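You operate a simulated robot arm through the tools that you are given. There is no shell and no other tool. Be economical: measure what you need, move in short steps, check, and stop when the job is done.

You run a simulated two-armed robot. Do the job below in one go: nothing can be reset, and whatever is moved stays where it is left.

JOB
Set the fence to the job card's width, clamp it, and lay the card's board between fence and stop.

It is judged by the outcome, as a careful person would: the job done as asked, and still so three seconds after it is handed in. It fails if anything else is knocked over, pushed out of place, dropped, spilled or broken.

ROBOT AND FRAMES
Two 7-joint arms with fingered hands on one trunk, on a base that drives. Base frame: it is fixed to the floor where the robot stands at the start and does not move with it; the origin is under the middle of the robot, x ahead of it, y to its left, z up; the surface under the hand at the start is at about z = 0.78. Readings come in m, rad, newtons and seconds.
The left shoulder is at the start at [0.042, 0.163, 1.061], the right one opposite. Places, roughly: bed beside the fixed stop [0.9, -0.1, 0.8]; fence latch [0.6, 0, 0.6]; orange fence [0.8, 0.2, 0.8]; turn latch [0.6, 1.1, 0.6]. Payload 4 kg a hand.
The TCP of each hand is the grasp point between the finger pads, 0.036 m short of the fingertips. In the tool frame z runs along the fingers and y along their closing line. The gripper opens to 0.124 m. The gripper's body begins 0.042 m behind the TCP. The gripper is a hand of 4 fingers: y runs from the thumb to the fingers, the wrist lies at [-0.015, -0.099, -0.189] in the tool frame, and closing takes about 1.5 s.
Orientation is that of the tool frame in the base frame, as [roll, pitch, yaw] about the fixed x, y, z axes, in that order (R = Rz(yaw) Ry(pitch) Rx(roll)). With the fingers straight down and the wrist toward the robot, the tool's x, y and z point along [0, 1, 0], [1, 0, 0] and [0, 0, -1] of the base frame.

CONTROLS
- The arms move only by the tool play_rows. It takes "left_commands", "right_commands" or both (then of equal length, played together; a hand with none holds still); each is text: rows parted by semicolons, each of 6 numbers parted by spaces: the shift along the tool's x, y, z in units of 200 mm (1.0 is 200 mm), then the turn, a rotation vector about the tool's x, y, z in units of 180 degrees (1.0 is 180 degrees). In form: dx dy dz wx wy wz; .... A call has 1 to 12 rows; each row is the pose to reach, as a shift and turn from the pose commanded when the call began, along the tool's axes at that moment. "left_gripper" and "right_gripper" are, for a hand that has rows, the finger opening in mm, from 0 to 124, set as the call begins (left out, the last holds). A call with a number of a shift or a turn outside -1 to 1 is refused whole. Rows are played at 5 a second. More than 0.05 m and 0.15 rad between two rows, or a gripper value outside its range, and nothing of the call is played. Where a pose cannot be reached the arm comes as near as it can. A force on the tool above 90 N (or 10 N above the force at the start of the call, whichever is more), or a blocked arm, ends the call early, and 0.2 s more pass. The fingers move at their own pace (about 0.045 m/s each) and stop on an object; they squeeze with about 27 N. The grip force told is the motor's: it shows also when the fingers shut on nothing. Time passes only in rows, and 0.2 s behind the last, so rows that repeat a pose let the fingers close. The reply holds the time, the measured pose of the TCP, the force on the tool along the base axes, the opening and the grip force, in the units named above and with some noise, with the torque about the TCP (base axes, N m) and any sound that the robot's microphone picked up.
- Cameras (640 x 400 px; columns grow to the right, rows downward): "scene" is now at [0.1386, 0.0355, 1.2824]; the picture's right is [0.29, -0.96, -0.04], its down [-0.61, -0.15, -0.78] and it looks along [0.74, 0.25, -0.63] (base axes); focal length 268 px, centre (320, 200). "left" rides on the left gripper at [-0.075, -0.086, -0.123] in its tool frame; the picture's right is [-0.70, -0.34, 0.63], its down [0.64, -0.68, 0.35] and it looks along [0.32, 0.65, 0.69] (tool axes); focal length 275 px, centre (320, 200). "right" rides on the right gripper at [0.075, -0.086, -0.123] in its tool frame; the picture's right is [-0.70, 0.34, -0.63], its down [-0.64, -0.68, 0.35] and it looks along [-0.32, 0.65, 0.69] (tool axes); focal length 275 px, centre (320, 200).
- capture(camera): a new picture of that camera. It takes no simulated time.
- raise_lower(by): slides the trunk up (or, below 0, down) by that many m; the arms and the scene camera ride with it, the base frame stays. It gives what a move gives, with no picture.
- base_move(legs): drives the robot by 1 to 6 legs, each [ahead, left, turn to the left] in m, m and rad, along the robot's own axes; the way and the turn of a leg run together, so that a leg with both is an arc; at most 1.5 m and 3.142 rad a leg. The arms and the cameras ride along, it lands a little off, and it stops where it bumps. It gives what a move gives.
- preshape(shape, hand): the hand has 4 fingers and takes this shape, open, in about a second: jaw (thumb against the fingers, like two jaws); tri (thumb and two fingers); tip (a fingertip pinch); poke (one finger out to press); point (the index stretched); flat (the hand flat); cup (the hand cupped); fist (a fist). The gripper value then closes the fingers along that shape, each until it touches; the sizes above hold for jaw. It gives what a move gives, with no picture.
- pan_tilt(pan, tilt): turns the head with the scene camera to pan (to the left, within 1.501 rad either way) and tilt (down, from -0.506 to 1.204), counted from straight ahead of the robot. It gives what a move gives.
- measure_at(camera, pixels): for up to 12 pixels [column, row] of the newest picture of that camera ("zoom" is the newest enlarged one), the place [x, y, z] in the base frame of the surface seen there, good to about 0.002 m, but the place of the scene camera against the robot may be out by one fixed shift of up to 0.012 m in any direction. It takes no simulated time.
- inspect(camera, box): a new picture of the part [left, top, right, bottom] of that camera's present view, enlarged. It takes no simulated time.
- sign_off(): hands the job in; it is judged then, once.

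Go step by step. Measure first, check grasps and placings, and put right what went wrong. The budget is 80 turns and 62 pictures, counting those below and the enlarged ones. Unless the task says otherwise, let go and move clear before handing in, and close with one line.

The tools are called after ">>>" as name(argument=value, ...) on one line, values as JSON. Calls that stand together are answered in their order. play_rows: Moves the arms, as the interface text tells. Its arguments: {"type":"object","properties":{"left_commands":{"type":"string"},"left_gripper":{"type":"number"},"right_commands":{"type":"string"},"right_gripper":{"type":"number"}},"required":[]} The other tools are called the same way: raise_lower (by) slides the trunk up or down; preshape (shape, hand) gives the hand a shape; base_move (legs) drives the base; pan_tilt (pan, tilt) turns the head that bears the scene camera; capture (camera) takes a picture; measure_at (camera, pixels) gives the place of the surface under pixels of a picture; inspect (camera, box) takes an enlarged picture of a part of a camera's view; sign_off () hands the job in.

At the start:

```text
time: 0.0
left_eef_pos: [0.5077, 0.4842, 1.1022]
left_tcp_rot: [-3.141, 0.0, 1.571]
left_force: [0.5, 0.1, 0.0]
left_wrist_torque: [-0.05, 0.02, -0.02]
left_finger_gap: 0.1237
left_grip_force: 0.1
left_shape: jaw
right_eef_pos: [0.6319, -0.0161, 1.096]
right_tcp_rot: [3.14, 0.001, 1.57]
right_force: [0.3, -0.3, 1.4]
right_wrist_torque: [0.01, 0.0, -0.04]
right_finger_gap: 0.1237
right_grip_force: 0.0
right_shape: jaw
trunk travel left (down, up): [-0.225, 0.253]
robot x, y, heading: [-0.0039, 0.0022, 0.004]
head pan, tilt: [0.298, 0.531]
```

scene: 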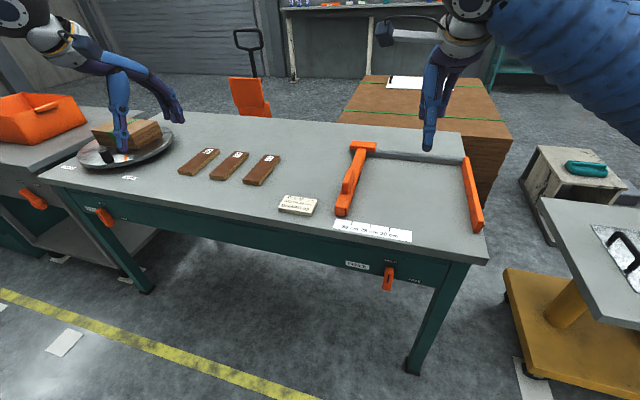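
right: 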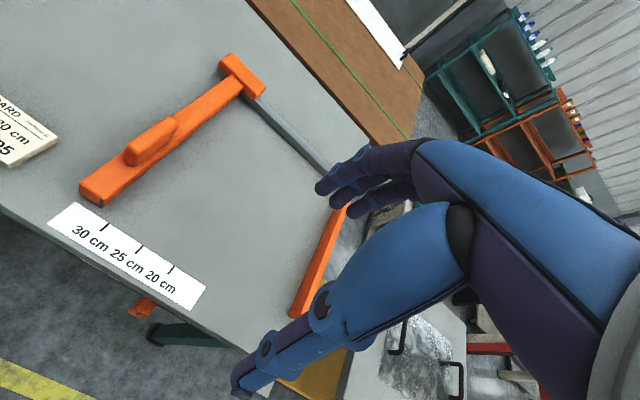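
left: 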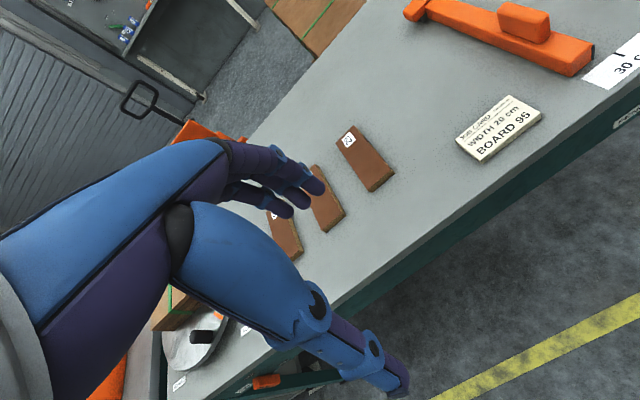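

The left picture shows the card around (500,128) reading about "WIDTH 20 cm, BOARD 95"; the boards and latch labels need a closer look. I'll enlarge these.

>>> inspect(camera="left", box=[440, 80, 560, 180])

>>> inspect(camera="scene", box=[160, 130, 320, 230])

>>> inspect(camera="scene", box=[320, 130, 500, 300])

>>> measure_at(camera="scene", pixels=[[362, 146], [342, 210], [352, 183], [353, 172], [466, 160], [478, 225], [388, 272], [387, 288], [340, 222], [410, 235], [400, 190], [357, 266]])

```text
4.00 times, centred on (500, 130) of left
```

zoom: 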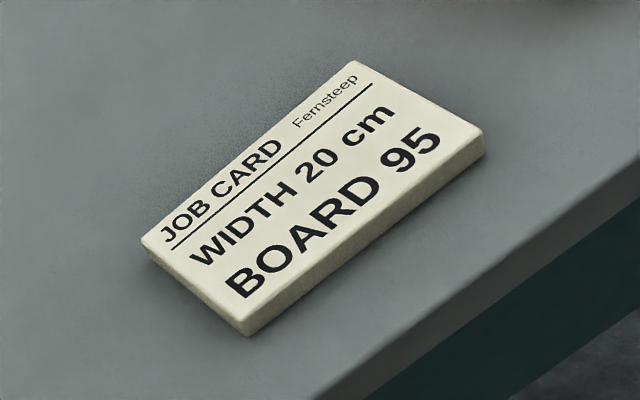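

```text
4.00 times, centred on (240, 180) of scene
```

zoom: 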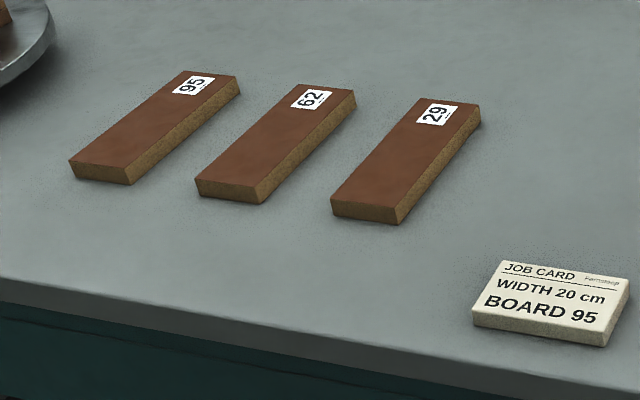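

```text
2.35 times, centred on (410, 215) of scene
```

zoom: 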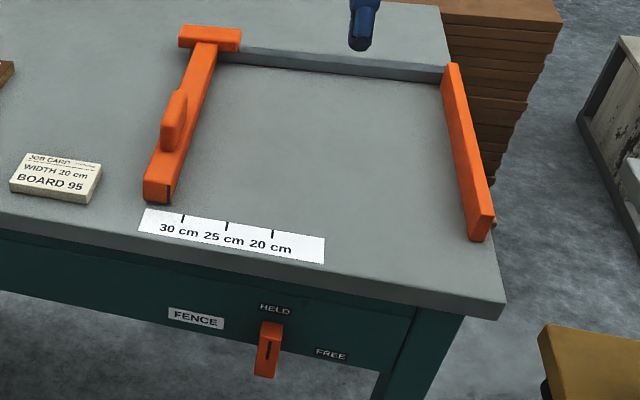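

```text
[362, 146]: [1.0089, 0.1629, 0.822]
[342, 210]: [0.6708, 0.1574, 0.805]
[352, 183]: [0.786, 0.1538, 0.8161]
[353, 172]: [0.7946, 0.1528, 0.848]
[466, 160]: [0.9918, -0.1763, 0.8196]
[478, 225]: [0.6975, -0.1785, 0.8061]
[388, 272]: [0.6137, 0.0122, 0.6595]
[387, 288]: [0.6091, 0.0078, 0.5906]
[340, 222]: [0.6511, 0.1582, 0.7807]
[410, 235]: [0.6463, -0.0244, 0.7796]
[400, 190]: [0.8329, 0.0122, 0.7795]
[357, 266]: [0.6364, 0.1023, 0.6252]
```

The card says width 20 cm, board 95 (the leftmost of the three boards). I'll aim the head at the fence area and look closely at the latch, scale and boards.

>>> pan_tilt(pan=0.1, tilt=0.85)

>>> capture(camera="scene")

```text
time: 0.8
left_eef_pos: [0.5076, 0.4842, 1.1017]
left_tcp_rot: [-3.142, -0.001, 1.571]
left_force: [0.4, -0.6, 0.0]
left_wrist_torque: [0.03, 0.01, 0.02]
left_finger_gap: 0.1235
left_grip_force: 0.1
left_shape: jaw
right_eef_pos: [0.6322, -0.0166, 1.0977]
right_tcp_rot: [3.141, -0.002, 1.571]
right_force: [0.9, 0.3, 0.5]
right_wrist_torque: [-0.04, 0.0, 0.06]
right_finger_gap: 0.1237
right_grip_force: 0.0
right_shape: jaw
trunk travel left (down, up): [-0.225, 0.253]
robot x, y, heading: [0.0048, -0.0008, -0.008]
head pan, tilt: [0.099, 0.85]
```

```text
55 pictures are left
```

scene: 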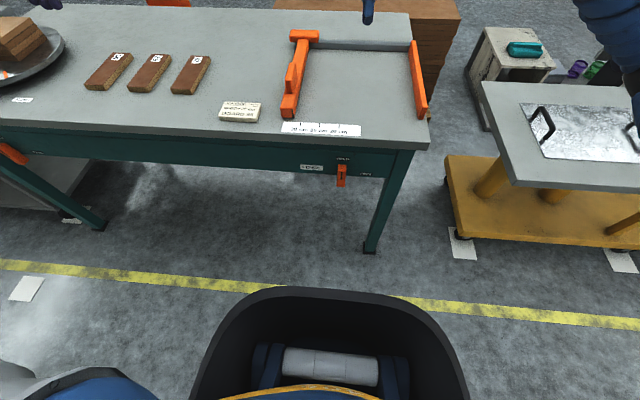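

The bench is now high in the frame; the latch is near (341,175) and the scale near (320,129). I'll enlarge these.

>>> inspect(camera="scene", box=[292, 145, 388, 205])

>>> measure_at(camera="zoom", pixels=[[320, 140], [320, 180], [345, 140], [345, 180], [320, 240], [345, 240], [330, 290], [300, 200], [390, 200], [345, 100], [500, 200], [330, 200]])

>>> inspect(camera="scene", box=[270, 40, 430, 140])

>>> measure_at(camera="zoom", pixels=[[121, 335], [198, 338], [278, 342], [112, 250], [105, 300], [145, 60], [560, 150], [590, 200], [602, 280], [78, 200], [85, 165], [92, 215]])

```text
6.67 times, centred on (340, 175) of scene
```

zoom: 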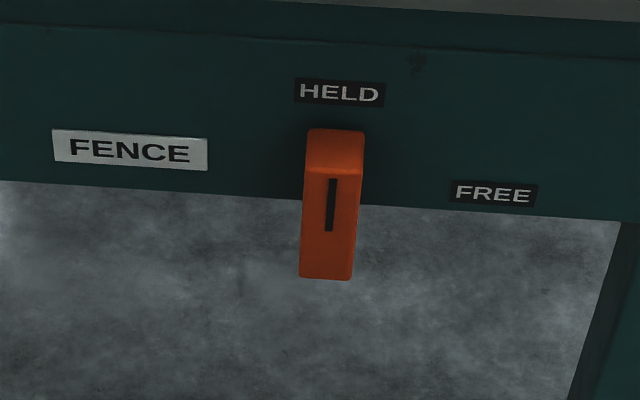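

```text
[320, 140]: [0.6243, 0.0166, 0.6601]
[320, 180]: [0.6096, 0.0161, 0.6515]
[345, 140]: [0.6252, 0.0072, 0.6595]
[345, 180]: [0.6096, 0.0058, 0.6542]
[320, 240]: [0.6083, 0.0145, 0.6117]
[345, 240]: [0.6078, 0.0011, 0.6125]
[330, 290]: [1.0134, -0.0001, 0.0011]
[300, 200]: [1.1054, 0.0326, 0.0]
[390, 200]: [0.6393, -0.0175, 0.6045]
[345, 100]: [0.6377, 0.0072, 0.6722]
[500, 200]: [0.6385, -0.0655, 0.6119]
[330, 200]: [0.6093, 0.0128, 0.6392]
```

```text
4.00 times, centred on (350, 90) of scene
```

zoom: 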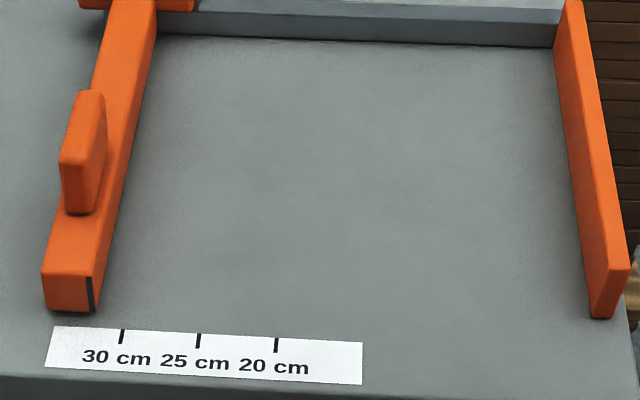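

```text
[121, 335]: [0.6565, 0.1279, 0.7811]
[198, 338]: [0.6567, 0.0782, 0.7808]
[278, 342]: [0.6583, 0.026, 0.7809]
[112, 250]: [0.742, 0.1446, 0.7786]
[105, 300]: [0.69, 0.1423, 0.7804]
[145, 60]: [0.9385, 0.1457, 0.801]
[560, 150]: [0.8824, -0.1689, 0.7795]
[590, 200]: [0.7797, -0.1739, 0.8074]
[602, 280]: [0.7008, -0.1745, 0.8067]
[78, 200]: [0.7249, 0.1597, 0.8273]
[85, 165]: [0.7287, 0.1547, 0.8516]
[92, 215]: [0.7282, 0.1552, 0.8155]
```

Latch knob is centred near [0.61, 0.008, 0.625], its mark pointing up at HELD and FREE lying to the right; the 20 cm tick is at y≈0.026 and the fence's inner face at y≈0.145. Next I measure the boards and the fence grip block.

>>> inspect(camera="scene", box=[70, 35, 230, 135])

>>> measure_at(camera="zoom", pixels=[[165, 74], [243, 80], [65, 208], [130, 215], [195, 77], [98, 206], [293, 78], [365, 83], [238, 214], [305, 218], [410, 224], [130, 222]])

>>> inspect(camera="right", box=[70, 40, 280, 220])

>>> measure_at(camera="zoom", pixels=[[170, 340], [310, 240], [180, 370], [320, 270], [200, 400], [250, 250], [50, 450], [500, 60], [330, 330], [440, 170]])

```text
4.00 times, centred on (150, 85) of scene
```

zoom: 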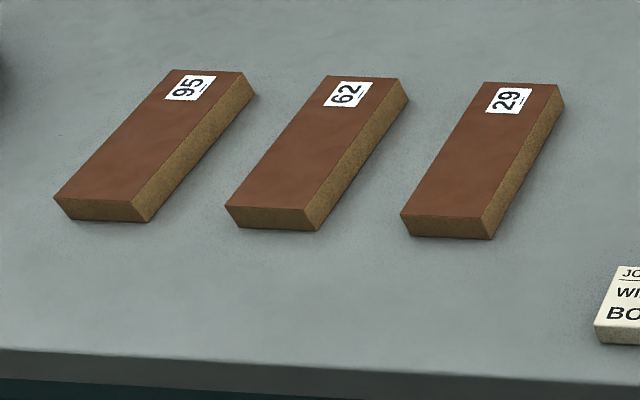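

```text
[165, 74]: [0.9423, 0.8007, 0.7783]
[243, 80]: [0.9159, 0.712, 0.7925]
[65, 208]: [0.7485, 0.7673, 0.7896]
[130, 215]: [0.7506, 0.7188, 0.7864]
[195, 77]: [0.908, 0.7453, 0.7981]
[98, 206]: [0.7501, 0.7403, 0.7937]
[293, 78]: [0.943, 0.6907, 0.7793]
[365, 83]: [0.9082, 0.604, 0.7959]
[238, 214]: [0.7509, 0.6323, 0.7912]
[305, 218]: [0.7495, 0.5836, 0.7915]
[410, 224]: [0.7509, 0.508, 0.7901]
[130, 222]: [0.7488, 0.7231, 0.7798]
```

```text
2.22 times, centred on (175, 130) of right
```

zoom: 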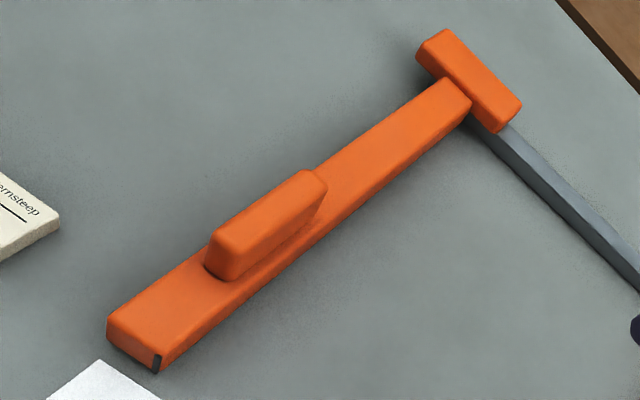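

```text
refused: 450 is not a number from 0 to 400
```

Board 95 spans about x 0.75–0.91 at y≈0.742, top z≈0.795. Now the grip block on the fence.

>>> measure_at(camera="zoom", pixels=[[215, 240], [310, 178], [240, 245], [322, 185], [215, 265], [235, 275], [265, 210], [285, 225], [130, 330], [152, 360], [440, 100], [462, 105]])

>>> raise_lower(by=-0.15)

```text
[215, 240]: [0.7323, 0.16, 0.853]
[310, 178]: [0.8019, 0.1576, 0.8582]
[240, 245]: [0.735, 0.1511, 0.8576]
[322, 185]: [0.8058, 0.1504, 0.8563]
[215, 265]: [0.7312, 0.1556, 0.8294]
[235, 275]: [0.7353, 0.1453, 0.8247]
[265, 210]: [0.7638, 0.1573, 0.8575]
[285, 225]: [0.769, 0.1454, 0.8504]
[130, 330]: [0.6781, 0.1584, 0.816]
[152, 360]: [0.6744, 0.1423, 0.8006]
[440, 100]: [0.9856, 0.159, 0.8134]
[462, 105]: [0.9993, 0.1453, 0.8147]
```

```text
time: 2.6
left_eef_pos: [0.5075, 0.4849, 0.9535]
left_tcp_rot: [3.139, 0.0, 1.571]
left_force: [-0.2, 0.7, 0.5]
left_wrist_torque: [-0.03, 0.01, -0.03]
left_finger_gap: 0.1235
left_grip_force: 0.1
left_shape: jaw
right_eef_pos: [0.6307, -0.0164, 0.9492]
right_tcp_rot: [3.139, -0.002, 1.57]
right_force: [-0.7, -0.5, 0.7]
right_wrist_torque: [-0.01, -0.02, 0.03]
right_finger_gap: 0.1235
right_grip_force: 0.1
right_shape: jaw
trunk travel left (down, up): [-0.075, 0.403]
robot x, y, heading: [-0.0001, -0.0004, -0.002]
head pan, tilt: [0.099, 0.85]
```

Trunk is lowered; right TCP at [0.631,-0.016,0.949] pointing down. I'll swing the right hand back and forward-pointing, to about [0.51,-0.09,0.75], in front of the bench.

>>> play_rows(right_commands="0 -0.1 0.02 -0.04 0 0; -0.05 -0.2 0.05 -0.08 0 0; -0.1 -0.3 0.1 -0.125 0 0; -0.15 -0.4 0.2 -0.165 0 0; -0.2 -0.5 0.3 -0.21 0 0; -0.25 -0.58 0.4 -0.25 0 0; -0.3 -0.6 0.5 -0.29 0 0; -0.35 -0.6 0.6 -0.33 0 0; -0.38 -0.6 0.7 -0.375 0 0; -0.4 -0.6 0.8 -0.415 0 0; -0.4 -0.6 0.9 -0.46 0 0; -0.4 -0.6 1.0 -0.5 0 0", right_gripper=80)

```text
time: 5.2
left_eef_pos: [0.5069, 0.4835, 0.9527]
left_tcp_rot: [-3.141, 0.0, 1.571]
left_force: [-0.8, -0.4, 0.6]
left_wrist_torque: [0.06, -0.06, 0.04]
left_finger_gap: 0.1238
left_grip_force: 0.1
left_shape: jaw
right_eef_pos: [0.5223, -0.0894, 0.7364]
right_tcp_rot: [1.566, -0.001, 1.57]
right_force: [0.2, -0.2, -0.1]
right_wrist_torque: [0.01, 0.0, 0.03]
right_finger_gap: 0.0802
right_grip_force: 0.0
right_shape: jaw
right hand out of reach, approached as far as the arm can: row 4, 5, 6, 7, 8, 9, 10, 11, 12
trunk travel left (down, up): [-0.075, 0.403]
robot x, y, heading: [-0.0012, -0.0017, -0.0]
head pan, tilt: [0.099, 0.85]
```

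Right hand points forward but is a bit too near the body. I'll back the base 0.12 m to give the arm room.

>>> base_move(legs=[[-0.12, 0, 0]])

```text
time: 6.4
left_eef_pos: [0.3855, 0.4842, 0.9519]
left_tcp_rot: [3.141, 0.001, 1.571]
left_force: [0.5, -0.3, 0.0]
left_wrist_torque: [0.01, 0.03, 0.0]
left_finger_gap: 0.1237
left_grip_force: 0.1
left_shape: jaw
right_eef_pos: [0.402, -0.0888, 0.7371]
right_tcp_rot: [1.567, -0.001, 1.57]
right_force: [-0.8, 0.5, -0.3]
right_wrist_torque: [0.0, 0.04, -0.02]
right_finger_gap: 0.0804
right_grip_force: 0.0
right_shape: jaw
trunk travel left (down, up): [-0.075, 0.403]
robot x, y, heading: [-0.1227, 0.0016, -0.002]
head pan, tilt: [0.099, 0.85]
```

Base backed to x=-0.12. Now roll the right hand so it closes horizontally, and move to about [0.50, 0.008, 0.63] before the knob.

>>> play_rows(right_commands="0.04 -0.05 0.04 0 0 -0.04; 0.08 -0.1 0.08 0 0 -0.08; 0.12 -0.15 0.12 0 0 -0.125; 0.16 -0.2 0.16 0 0 -0.165; 0.2 -0.25 0.2 0 0 -0.21; 0.25 -0.3 0.25 0 0 -0.25; 0.3 -0.35 0.3 0 0 -0.29; 0.34 -0.4 0.34 0 0 -0.335; 0.38 -0.45 0.38 0 0 -0.375; 0.42 -0.5 0.42 0 0 -0.42; 0.46 -0.55 0.46 0 0 -0.46; 0.5 -0.58 0.5 0 0 -0.5")

>>> capture(camera="right")

```text
time: 9.0
left_eef_pos: [0.387, 0.4828, 0.9516]
left_tcp_rot: [3.141, 0.001, 1.568]
left_force: [0.6, 0.2, 1.1]
left_wrist_torque: [0.01, 0.02, -0.02]
left_finger_gap: 0.1238
left_grip_force: 0.0
left_shape: jaw
right_eef_pos: [0.5026, 0.0117, 0.6202]
right_tcp_rot: [-1.363, 1.567, -1.367]
right_force: [0.4, -0.2, 0.1]
right_wrist_torque: [-0.03, -0.02, -0.05]
right_finger_gap: 0.0803
right_grip_force: 0.0
right_shape: jaw
trunk travel left (down, up): [-0.075, 0.403]
robot x, y, heading: [-0.1256, 0.0037, 0.002]
head pan, tilt: [0.099, 0.85]
```

```text
50 pictures are left
```

right: 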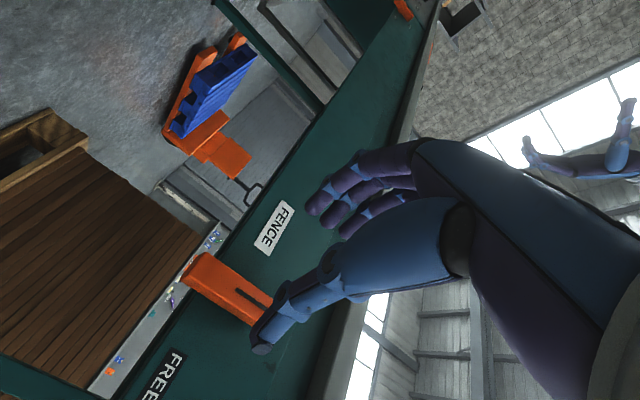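

The hand is before the knob; it sits at about (230,285) in the right picture. I measure it from this camera.

>>> measure_at(camera="right", pixels=[[198, 258], [190, 278], [240, 282], [225, 300], [265, 297], [245, 315], [225, 278], [190, 320], [275, 225]])

>>> inspect(camera="right", box=[160, 190, 352, 370])

```text
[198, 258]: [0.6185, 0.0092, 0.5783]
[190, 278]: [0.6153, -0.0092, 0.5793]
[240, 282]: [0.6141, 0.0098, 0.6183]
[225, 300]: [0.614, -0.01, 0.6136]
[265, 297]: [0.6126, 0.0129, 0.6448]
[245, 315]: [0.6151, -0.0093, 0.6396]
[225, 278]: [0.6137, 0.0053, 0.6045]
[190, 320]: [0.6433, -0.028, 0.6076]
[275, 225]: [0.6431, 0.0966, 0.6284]
```

```text
2.22 times, centred on (256, 280) of right
```

zoom: 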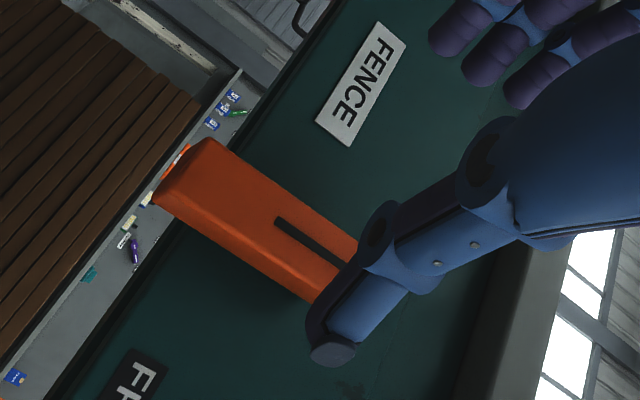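

From the hand camera the knob is centred at y≈0.002, z≈0.617, front face x≈0.615, panel 0.643. I advance to TCP x≈0.598 with fingers open.

>>> play_rows(right_commands="0.01 -0.05 0.12 0 0 0; 0.015 -0.05 0.25 0 0 0; 0.015 -0.05 0.35 0 0 0; 0.015 -0.05 0.42 0 0 0; 0.015 -0.05 0.475 0 0 0")

>>> capture(camera="right")

```text
time: 10.2
left_eef_pos: [0.3869, 0.4831, 0.9519]
left_tcp_rot: [3.14, 0.0, 1.568]
left_force: [0.7, -0.8, 0.0]
left_wrist_torque: [0.02, 0.03, 0.02]
left_finger_gap: 0.1239
left_grip_force: 0.0
left_shape: jaw
right_eef_pos: [0.5979, -0.0003, 0.6183]
right_tcp_rot: [1.046, 1.568, 1.045]
right_force: [0.1, -0.7, 0.3]
right_wrist_torque: [-0.01, 0.01, -0.02]
right_finger_gap: 0.0803
right_grip_force: 0.0
right_shape: jaw
trunk travel left (down, up): [-0.075, 0.403]
robot x, y, heading: [-0.1213, -0.0003, -0.005]
head pan, tilt: [0.099, 0.85]
```

```text
48 pictures are left
```

right: 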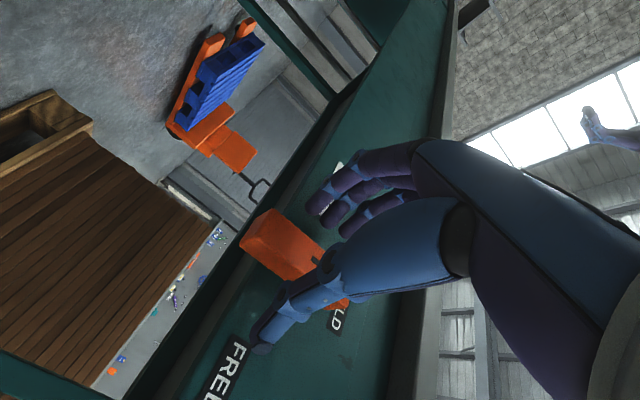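

The knob (about (290,255)) lies between thumb and fingers. I close to grip it.

>>> play_rows(right_commands="0 0 0 0 0 0; 0 0 0 0 0 0; 0 0 0 0 0 0; 0 0 0 0 0 0; 0 0 0 0 0 0; 0 0 0 0 0 0; 0 0 0 0 0 0", right_gripper=0)

>>> capture(camera="right")

```text
time: 11.8
left_eef_pos: [0.3863, 0.4826, 0.9526]
left_tcp_rot: [-3.141, 0.001, 1.568]
left_force: [0.8, 0.1, -0.8]
left_wrist_torque: [0.01, 0.02, 0.0]
left_finger_gap: 0.1238
left_grip_force: 0.1
left_shape: jaw
right_eef_pos: [0.5967, -0.0013, 0.6179]
right_tcp_rot: [0.696, 1.568, 0.694]
right_force: [-2.9, -4.3, 0.7]
right_wrist_torque: [-0.03, -0.01, 0.14]
right_finger_gap: 0.0284
right_grip_force: 27.4
right_shape: jaw
trunk travel left (down, up): [-0.075, 0.403]
robot x, y, heading: [-0.1222, -0.0039, -0.009]
head pan, tilt: [0.099, 0.85]
```

```text
47 pictures are left
```

right: 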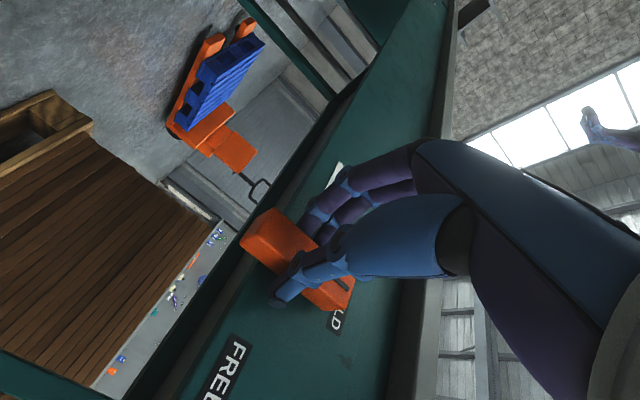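

Gripped with gap 0.028. Now rotate about the tool z (knob top toward the right, FREE).

>>> play_rows(right_commands="0 0 0 0 0 0.04; 0 0 0 0 0 0.08; 0 0 0 0 0 0.125; 0 0 0 0 0 0.165; 0 0 0 0 0 0.21; 0 0 0 0 0 0.25; 0 0 0 0 0 0.29; 0 0 0 0 0 0.335; 0 0 0 0 0 0.375; 0 0 0 0 0 0.42; 0 0 0 0 0 0.46; 0 0 0 0 0 0.5")

>>> capture(camera="right")

```text
time: 14.0
left_eef_pos: [0.3854, 0.4867, 0.9509]
left_tcp_rot: [-3.14, 0.002, 1.573]
left_force: [0.6, 0.0, 0.3]
left_wrist_torque: [-0.01, 0.02, 0.0]
left_finger_gap: 0.1236
left_grip_force: 0.0
left_shape: jaw
right_eef_pos: [0.6015, -0.0424, 0.5999]
right_tcp_rot: [1.522, 0.486, 1.56]
right_force: [5.3, 19.3, 28.3]
right_wrist_torque: [0.31, -1.17, 0.27]
right_finger_gap: 0.0214
right_grip_force: 26.5
right_shape: jaw
trunk travel left (down, up): [-0.075, 0.403]
robot x, y, heading: [-0.1211, 0.0033, 0.006]
head pan, tilt: [0.099, 0.85]
stopped in row 10 (right hand): the arm was blocked; the commanded pose is now the measured one
```

```text
46 pictures are left
```

right: 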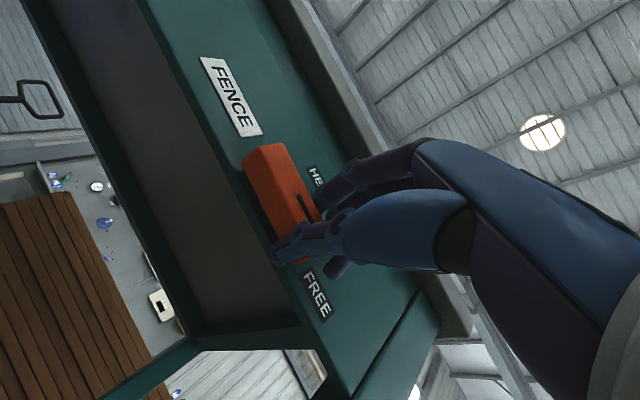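

The knob turned but the hand slid toward its marked end and stopped. I look from the scene camera at how far it is.

>>> inspect(camera="scene", box=[280, 70, 440, 170])

>>> inspect(camera="right", box=[220, 120, 380, 320])

>>> measure_at(camera="right", pixels=[[250, 160], [280, 150], [258, 185], [285, 190], [305, 205], [268, 155]])

```text
4.00 times, centred on (360, 120) of scene
```

zoom: 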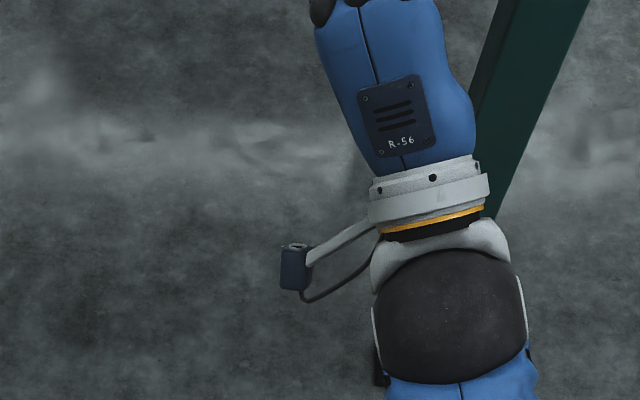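

```text
2.00 times, centred on (300, 220) of right
```

zoom: 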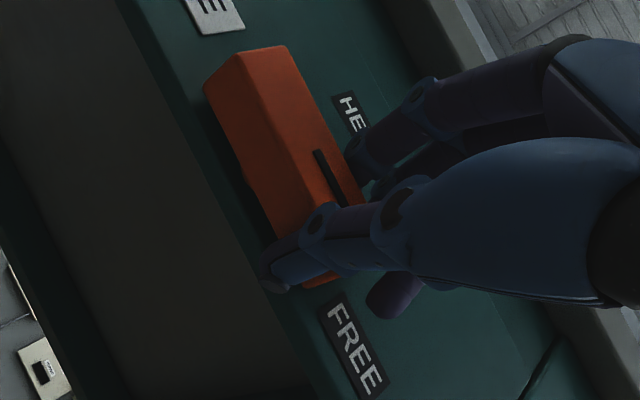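

```text
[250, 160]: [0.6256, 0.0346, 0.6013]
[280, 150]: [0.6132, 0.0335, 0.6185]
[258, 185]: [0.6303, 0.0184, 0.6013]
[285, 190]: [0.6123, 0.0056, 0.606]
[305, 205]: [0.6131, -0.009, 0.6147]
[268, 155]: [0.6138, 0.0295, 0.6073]
```

Knob now lies horizontal with its mark toward FREE (bottom edge z≈0.601 along its length). I'll release and back straight off.

>>> play_rows(right_commands="0 0 0 0 0 0; 0 0 0 0 0 0; 0 0 0 0 0 0; 0 0 0 0 0 0; 0 0 0 0 0 0; 0 0 -0.1 0 0 0; 0 0 -0.2 0 0 0; 0 0 -0.35 0 0 0; 0 0 -0.5 0 0 0", right_gripper=80)

>>> capture(camera="right")

```text
time: 16.0
left_eef_pos: [0.3836, 0.4851, 0.953]
left_tcp_rot: [3.14, 0.0, 1.572]
left_force: [-0.8, -0.5, -0.6]
left_wrist_torque: [0.02, -0.01, -0.03]
left_finger_gap: 0.1238
left_grip_force: 0.0
left_shape: jaw
right_eef_pos: [0.5102, -0.0645, 0.5999]
right_tcp_rot: [1.505, 0.521, 1.537]
right_force: [-0.6, -0.1, -0.4]
right_wrist_torque: [0.02, -0.04, 0.0]
right_finger_gap: 0.0798
right_grip_force: 0.1
right_shape: jaw
trunk travel left (down, up): [-0.075, 0.403]
robot x, y, heading: [-0.1189, -0.0006, 0.003]
head pan, tilt: [0.099, 0.85]
```

```text
43 pictures are left
```

right: 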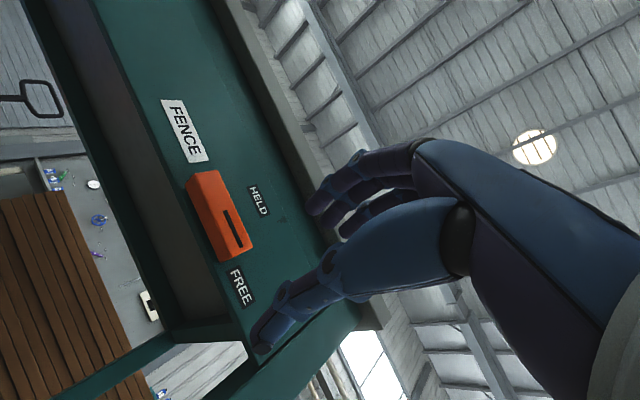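

Knob mark points at FREE. Now the left hand goes toward the fence block, turning so it closes across y.

>>> play_rows(left_commands="-0.07 0.08 0 0 0 0.04; -0.14 0.16 0 0 0 0.083; -0.21 0.24 0 0 0 0.125; -0.28 0.32 0 0 0 0.166; -0.35 0.4 0 0 0 0.21; -0.42 0.48 0 0 0 0.25; -0.49 0.56 0 0 0 0.29; -0.56 0.64 0 0 0 0.335; -0.63 0.72 0 0 0 0.375; -0.7 0.8 0 0 0 0.42; -0.77 0.88 0 0 0 0.46; -0.83 0.95 0 0 0 0.5", left_gripper=90)

```text
time: 18.6
left_eef_pos: [0.5762, 0.3191, 0.9522]
left_tcp_rot: [-3.141, 0.0, 0.0]
left_force: [0.3, -0.3, 0.9]
left_wrist_torque: [0.01, -0.01, -0.03]
left_finger_gap: 0.0901
left_grip_force: 0.1
left_shape: jaw
right_eef_pos: [0.5076, -0.0635, 0.5905]
right_tcp_rot: [1.523, 0.521, 1.548]
right_force: [0.1, -0.1, -0.2]
right_wrist_torque: [-0.01, 0.0, 0.01]
right_finger_gap: 0.0799
right_grip_force: 0.0
right_shape: jaw
trunk travel left (down, up): [-0.075, 0.403]
robot x, y, heading: [-0.1219, 0.0031, -0.001]
head pan, tilt: [0.099, 0.85]
```

Left hand rotated well. Now move above the block at about [0.768, 0.154, 0.94] and look.

>>> play_rows(left_commands="0.12 0.1 0 0 0 0; 0.24 0.2 0 0 0 0; 0.36 0.3 0 0 0 0; 0.48 0.4 0 0 0 0; 0.6 0.5 0 0 0 0; 0.72 0.6 0 0 0 0; 0.84 0.7 0 0 0 0; 0.96 0.825 0.05 0 0 0")

>>> capture(camera="left")

>>> pan_tilt(pan=0.0, tilt=0.6)

>>> capture(camera="scene")

```text
time: 20.4
left_eef_pos: [0.768, 0.1554, 0.9395]
left_tcp_rot: [3.14, 0.003, 0.004]
left_force: [-0.8, 0.2, -0.2]
left_wrist_torque: [0.0, 0.01, 0.02]
left_finger_gap: 0.0903
left_grip_force: 0.1
left_shape: jaw
right_eef_pos: [0.5071, -0.0626, 0.5886]
right_tcp_rot: [1.526, 0.522, 1.552]
right_force: [-0.3, -0.3, -1.0]
right_wrist_torque: [-0.01, -0.01, 0.01]
right_finger_gap: 0.0797
right_grip_force: 0.1
right_shape: jaw
trunk travel left (down, up): [-0.075, 0.403]
robot x, y, heading: [-0.1186, -0.0006, 0.0]
head pan, tilt: [0.099, 0.85]
```

```text
42 pictures are left
```

left: 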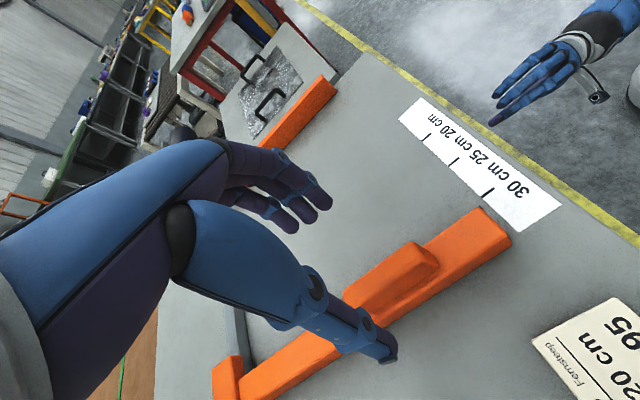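

```text
time: 21.1
left_eef_pos: [0.7675, 0.1545, 0.9422]
left_tcp_rot: [3.142, -0.001, 0.003]
left_force: [0.7, -0.2, 0.0]
left_wrist_torque: [0.0, -0.02, -0.02]
left_finger_gap: 0.0901
left_grip_force: 0.1
left_shape: jaw
right_eef_pos: [0.5055, -0.063, 0.5898]
right_tcp_rot: [1.526, 0.522, 1.548]
right_force: [-0.1, -0.1, -0.1]
right_wrist_torque: [0.0, 0.0, 0.0]
right_finger_gap: 0.0799
right_grip_force: 0.0
right_shape: jaw
trunk travel left (down, up): [-0.075, 0.403]
robot x, y, heading: [-0.1211, -0.0031, 0.004]
head pan, tilt: [0.0, 0.6]
```

```text
41 pictures are left
```

scene: 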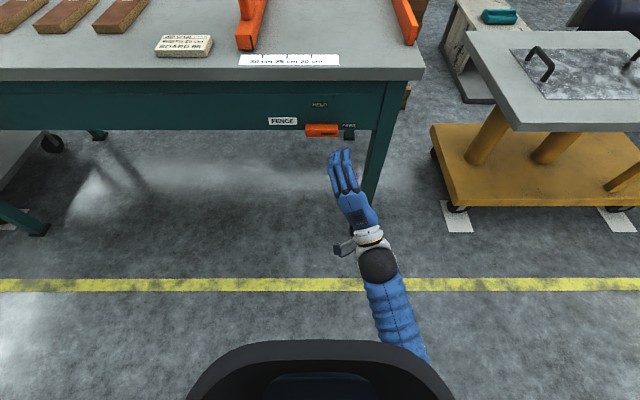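

Left camera sees the block at about (390,280). I measure it from this hand camera for precision, along with the fence tip mark and ticks.

>>> measure_at(camera="left", pixels=[[360, 285], [410, 250], [395, 290], [430, 258], [425, 275], [465, 223], [507, 240], [489, 194], [455, 160], [427, 135], [480, 215], [300, 125]])

>>> inspect(camera="left", box=[330, 80, 570, 330])

```text
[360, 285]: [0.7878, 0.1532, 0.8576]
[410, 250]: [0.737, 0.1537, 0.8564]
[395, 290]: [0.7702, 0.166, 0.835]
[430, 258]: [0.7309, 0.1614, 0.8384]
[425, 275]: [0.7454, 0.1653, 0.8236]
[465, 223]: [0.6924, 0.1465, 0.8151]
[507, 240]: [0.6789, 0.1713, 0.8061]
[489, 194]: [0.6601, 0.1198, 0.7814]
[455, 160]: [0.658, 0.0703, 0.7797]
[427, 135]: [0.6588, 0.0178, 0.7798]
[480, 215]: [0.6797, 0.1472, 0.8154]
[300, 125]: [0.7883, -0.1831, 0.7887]
```

```text
1.60 times, centred on (450, 205) of left
```

zoom: 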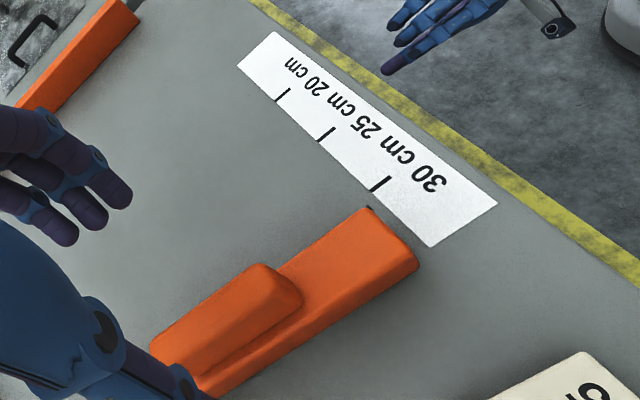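

Block spans y≈0.148–0.166, x 0.731–0.805, top 0.857. I descend the left hand to TCP z≈0.862 and grip it.

>>> play_rows(left_commands="0 -0.01 0.12 0 0 0; 0 -0.01 0.24 0 0 0; 0 -0.01 0.33 0 0 0; 0 -0.01 0.39 0 0 0; 0 -0.01 0.39 0 0 0")

>>> capture(camera="left")

```text
time: 22.3
left_eef_pos: [0.7676, 0.1564, 0.8639]
left_tcp_rot: [3.141, 0.0, 0.001]
left_force: [-0.3, -0.7, -0.1]
left_wrist_torque: [-0.02, -0.01, -0.03]
left_finger_gap: 0.0903
left_grip_force: 0.0
left_shape: jaw
right_eef_pos: [0.505, -0.065, 0.5887]
right_tcp_rot: [1.527, 0.523, 1.549]
right_force: [0.0, 0.3, 0.6]
right_wrist_torque: [-0.02, 0.01, -0.02]
right_finger_gap: 0.0796
right_grip_force: 0.1
right_shape: jaw
trunk travel left (down, up): [-0.075, 0.403]
robot x, y, heading: [-0.1211, 0.0005, -0.0]
head pan, tilt: [0.0, 0.6]
```

```text
39 pictures are left
```

left: 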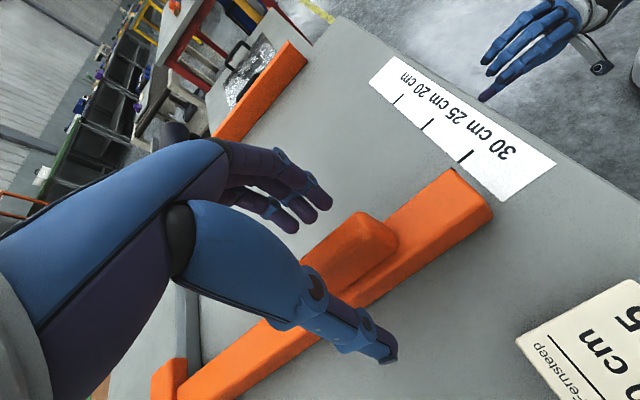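

The block is between thumb and fingers. Close the left hand.

>>> play_rows(left_commands="0 0 0 0 0 0; 0 0 0 0 0 0; 0 0 0 0 0 0; 0 0 0 0 0 0; 0 0 0 0 0 0; 0 0 0 0 0 0; 0 0 0 0 0 0; 0 0 0 0 0 0", left_gripper=0)

```text
time: 24.1
left_eef_pos: [0.7681, 0.1555, 0.865]
left_tcp_rot: [3.142, 0.0, 0.002]
left_force: [-0.6, 2.5, -1.5]
left_wrist_torque: [-0.6, -0.03, -0.17]
left_finger_gap: 0.029
left_grip_force: 26.8
left_shape: jaw
right_eef_pos: [0.5049, -0.0624, 0.5877]
right_tcp_rot: [1.529, 0.522, 1.549]
right_force: [-0.3, -1.0, 0.0]
right_wrist_torque: [0.03, 0.02, 0.0]
right_finger_gap: 0.0797
right_grip_force: 0.0
right_shape: jaw
trunk travel left (down, up): [-0.075, 0.403]
robot x, y, heading: [-0.1197, -0.0001, -0.001]
head pan, tilt: [0.0, 0.6]
```

Gripped (gap 0.029). Slide the fence to the right by 0.10 m first, then check against the scale.

>>> play_rows(left_commands="0 0.05 0 0 0 0; 0 0.1 0 0 0 0; 0 0.15 0 0 0 0; 0 0.2 0 0 0 0; 0 0.25 0 0 0 0; 0 0.3 0 0 0 0; 0 0.35 0 0 0 0; 0 0.4 0 0 0 0; 0 0.45 0 0 0 0; 0 0.5 0 0 0 0; 0 0.5 0 0 0 0")

>>> inspect(camera="scene", box=[230, 0, 430, 125])

>>> capture(camera="left")

```text
time: 26.5
left_eef_pos: [0.7523, 0.0888, 0.8592]
left_tcp_rot: [3.139, -0.003, 0.004]
left_force: [48.1, -0.1, 34.6]
left_wrist_torque: [-0.97, -0.97, 0.32]
left_finger_gap: 0.0294
left_grip_force: 27.3
left_shape: jaw
left hand out of reach, approached as far as the arm can: row 5, 6, 7, 8, 9, 10, 11
right_eef_pos: [0.5047, -0.0628, 0.5879]
right_tcp_rot: [1.53, 0.524, 1.55]
right_force: [-0.2, -0.2, 0.2]
right_wrist_torque: [0.03, -0.01, 0.01]
right_finger_gap: 0.0798
right_grip_force: 0.0
right_shape: jaw
trunk travel left (down, up): [-0.075, 0.403]
robot x, y, heading: [-0.1244, 0.0013, 0.005]
head pan, tilt: [0.0, 0.6]
```

```text
3.20 times, centred on (330, 62) of scene
```

zoom: 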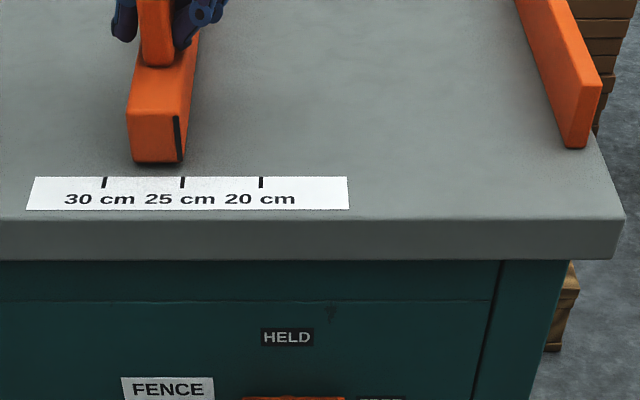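

```text
37 pictures are left
```

left: 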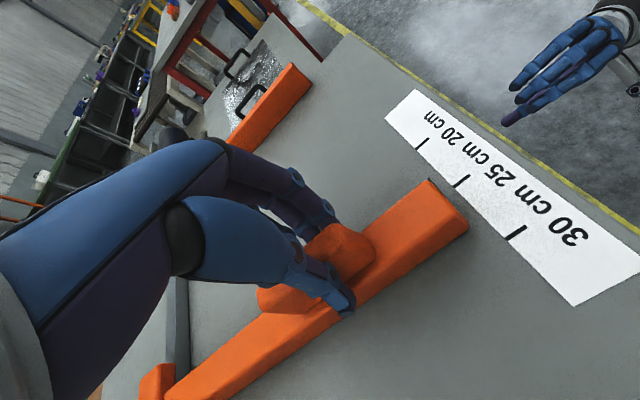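

The fence slides (now about at the 25 cm tick), but the left arm hit its reach limit. I'll relax the command, release, lift, and shift the base right.

>>> play_rows(left_commands="0 -0.1 0 0 0 0; 0 -0.2 0 0 0 0; 0 -0.25 0 0 0 0")

>>> play_rows(left_commands="0 0 0 0 0 0; 0 0 0 0 0 0; 0 0 0 0 0 0; 0 0 0 0 0 0; 0 0 -0.1 0 0 0; 0 0 -0.22 0 0 0; 0 0 -0.35 0 0 0; 0 0 -0.4 0 0 0", left_gripper=90)

>>> base_move(legs=[[0, -0.12, 0]])

>>> capture(camera="scene")

>>> capture(camera="left")

```text
time: 27.3
left_eef_pos: [0.7513, 0.1398, 0.8566]
left_tcp_rot: [3.14, 0.0, 0.001]
left_force: [37.2, -0.7, 25.7]
left_wrist_torque: [-0.96, -0.67, 0.21]
left_finger_gap: 0.0294
left_grip_force: 27.2
left_shape: jaw
right_eef_pos: [0.5039, -0.0626, 0.5875]
right_tcp_rot: [1.531, 0.522, 1.552]
right_force: [-0.7, -0.3, -0.4]
right_wrist_torque: [-0.01, -0.01, -0.02]
right_finger_gap: 0.0801
right_grip_force: 0.1
right_shape: jaw
trunk travel left (down, up): [-0.075, 0.403]
robot x, y, heading: [-0.1222, 0.0012, 0.001]
head pan, tilt: [0.0, 0.6]
```

```text
time: 29.1
left_eef_pos: [0.7509, 0.14, 0.9365]
left_tcp_rot: [-3.141, 0.0, 0.001]
left_force: [-0.5, -0.3, 0.1]
left_wrist_torque: [-0.01, -0.02, 0.01]
left_finger_gap: 0.0899
left_grip_force: 0.1
left_shape: jaw
right_eef_pos: [0.504, -0.0628, 0.5874]
right_tcp_rot: [1.533, 0.522, 1.555]
right_force: [-0.4, 0.3, 0.1]
right_wrist_torque: [-0.01, -0.03, 0.01]
right_finger_gap: 0.0799
right_grip_force: 0.0
right_shape: jaw
trunk travel left (down, up): [-0.075, 0.403]
robot x, y, heading: [-0.1196, -0.0003, -0.003]
head pan, tilt: [0.0, 0.6]
```

```text
time: 30.4
left_eef_pos: [0.7506, 0.015, 0.9374]
left_tcp_rot: [-3.14, 0.001, -0.002]
left_force: [0.3, -0.4, 0.3]
left_wrist_torque: [0.03, -0.01, -0.02]
left_finger_gap: 0.0897
left_grip_force: 0.2
left_shape: jaw
right_eef_pos: [0.5031, -0.185, 0.5866]
right_tcp_rot: [1.531, 0.524, 1.55]
right_force: [0.3, 0.3, 0.7]
right_wrist_torque: [-0.02, 0.03, -0.03]
right_finger_gap: 0.0799
right_grip_force: 0.0
right_shape: jaw
trunk travel left (down, up): [-0.075, 0.403]
robot x, y, heading: [-0.1217, -0.122, -0.001]
head pan, tilt: [0.0, 0.6]
```

```text
36 pictures are left
```

scene: 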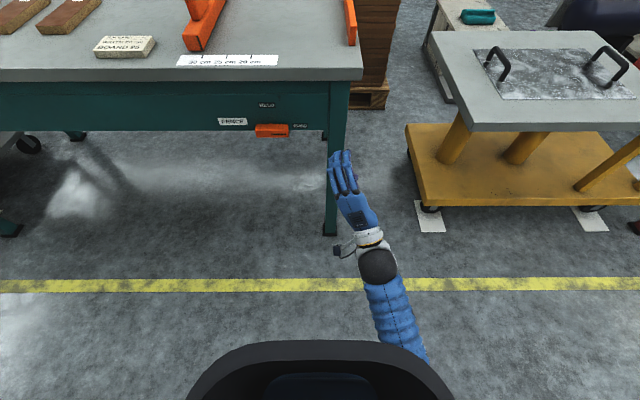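

```text
35 pictures are left
```

left: 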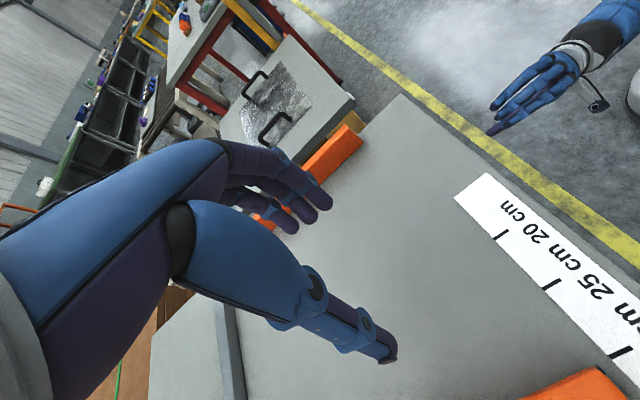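

Fence is back near 29 cm and the knob stays at FREE. I'll return the left hand above the block (y≈0.14), descend and grip.

>>> play_rows(left_commands="0.03 -0.2 0 0 0 0; 0.06 -0.4 0 0 0 0; 0.08 -0.625 0 0 0 0; 0.08 -0.625 0.12 0 0 0; 0.08 -0.625 0.24 0 0 0; 0.08 -0.625 0.32 0 0 0; 0.08 -0.625 0.37 0 0 0; 0.08 -0.625 0.37 0 0 0")

>>> capture(camera="left")

```text
time: 32.2
left_eef_pos: [0.7662, 0.1417, 0.8641]
left_tcp_rot: [3.141, 0.0, -0.003]
left_force: [-0.1, -0.8, -0.8]
left_wrist_torque: [-0.02, -0.02, -0.04]
left_finger_gap: 0.0897
left_grip_force: 0.1
left_shape: jaw
right_eef_pos: [0.5025, -0.1849, 0.5855]
right_tcp_rot: [1.531, 0.523, 1.549]
right_force: [0.9, 0.6, 0.3]
right_wrist_torque: [-0.01, -0.02, 0.0]
right_finger_gap: 0.0797
right_grip_force: 0.1
right_shape: jaw
trunk travel left (down, up): [-0.075, 0.403]
robot x, y, heading: [-0.1195, -0.1175, -0.003]
head pan, tilt: [0.0, 0.6]
```

```text
34 pictures are left
```

left: 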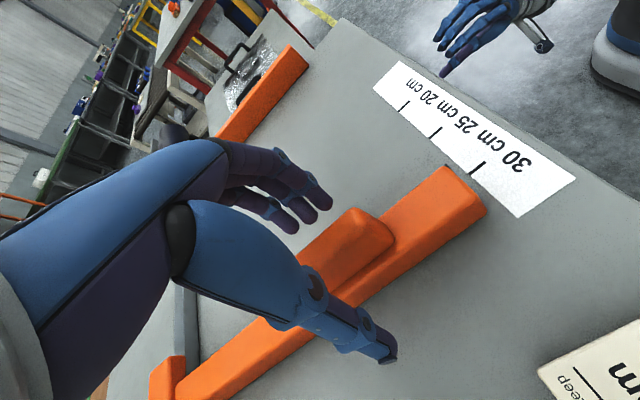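

Block is between the fingers. Grip it, then slide toward 20 cm, stopping just short.

>>> play_rows(left_commands="0 0 0 0 0 0; 0 0 0 0 0 0; 0 0 0 0 0 0; 0 0 0 0 0 0; 0 0 0 0 0 0; 0 0 0 0 0 0; 0 0 0 0 0 0; 0 0 0 0 0 0", left_gripper=0)

>>> play_rows(left_commands="0 0.05 0 0 0 0; 0 0.1 0 0 0 0; 0 0.15 0 0 0 0; 0 0.2 0 0 0 0; 0 0.25 0 0 0 0; 0 0.3 0 0 0 0; 0 0.35 0 0 0 0; 0 0.4 0 0 0 0; 0 0.45 0 0 0 0; 0 0.5 0 0 0 0; 0 0.5 0 0 0 0")

>>> inspect(camera="scene", box=[160, 0, 360, 125])

>>> capture(camera="left")

```text
time: 34.0
left_eef_pos: [0.7676, 0.1416, 0.8637]
left_tcp_rot: [-3.141, 0.0, -0.002]
left_force: [-0.5, 3.1, -1.2]
left_wrist_torque: [-0.58, 0.01, -0.2]
left_finger_gap: 0.0284
left_grip_force: 26.3
left_shape: jaw
right_eef_pos: [0.5042, -0.1863, 0.5864]
right_tcp_rot: [1.532, 0.527, 1.552]
right_force: [-0.9, 0.3, 0.8]
right_wrist_torque: [0.01, 0.03, -0.01]
right_finger_gap: 0.0799
right_grip_force: 0.0
right_shape: jaw
trunk travel left (down, up): [-0.075, 0.403]
robot x, y, heading: [-0.1218, -0.1199, -0.006]
head pan, tilt: [0.0, 0.6]
```

```text
time: 36.4
left_eef_pos: [0.7669, 0.0401, 0.8636]
left_tcp_rot: [-3.141, 0.0, -0.001]
left_force: [4.8, -0.7, 0.7]
left_wrist_torque: [-0.74, -0.14, -0.09]
left_finger_gap: 0.0279
left_grip_force: 27.4
left_shape: jaw
right_eef_pos: [0.5041, -0.1862, 0.5851]
right_tcp_rot: [1.533, 0.527, 1.549]
right_force: [-0.3, -0.3, 0.2]
right_wrist_torque: [0.02, 0.01, 0.0]
right_finger_gap: 0.0799
right_grip_force: 0.1
right_shape: jaw
trunk travel left (down, up): [-0.075, 0.403]
robot x, y, heading: [-0.1198, -0.1211, -0.004]
head pan, tilt: [0.0, 0.6]
```

```text
3.20 times, centred on (260, 62) of scene
```

zoom: 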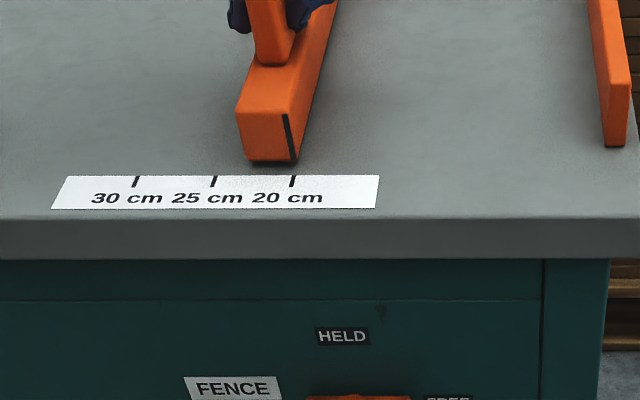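

```text
32 pictures are left
```

left: 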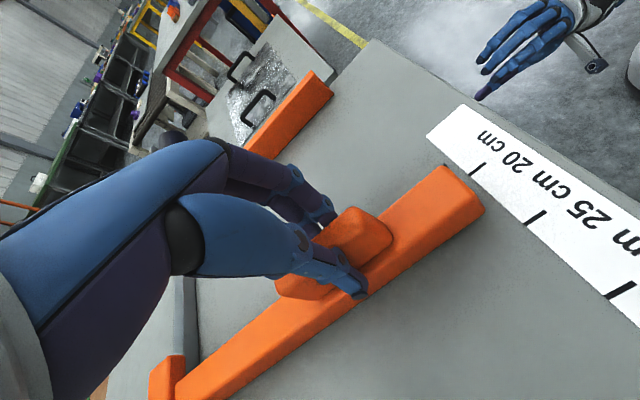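

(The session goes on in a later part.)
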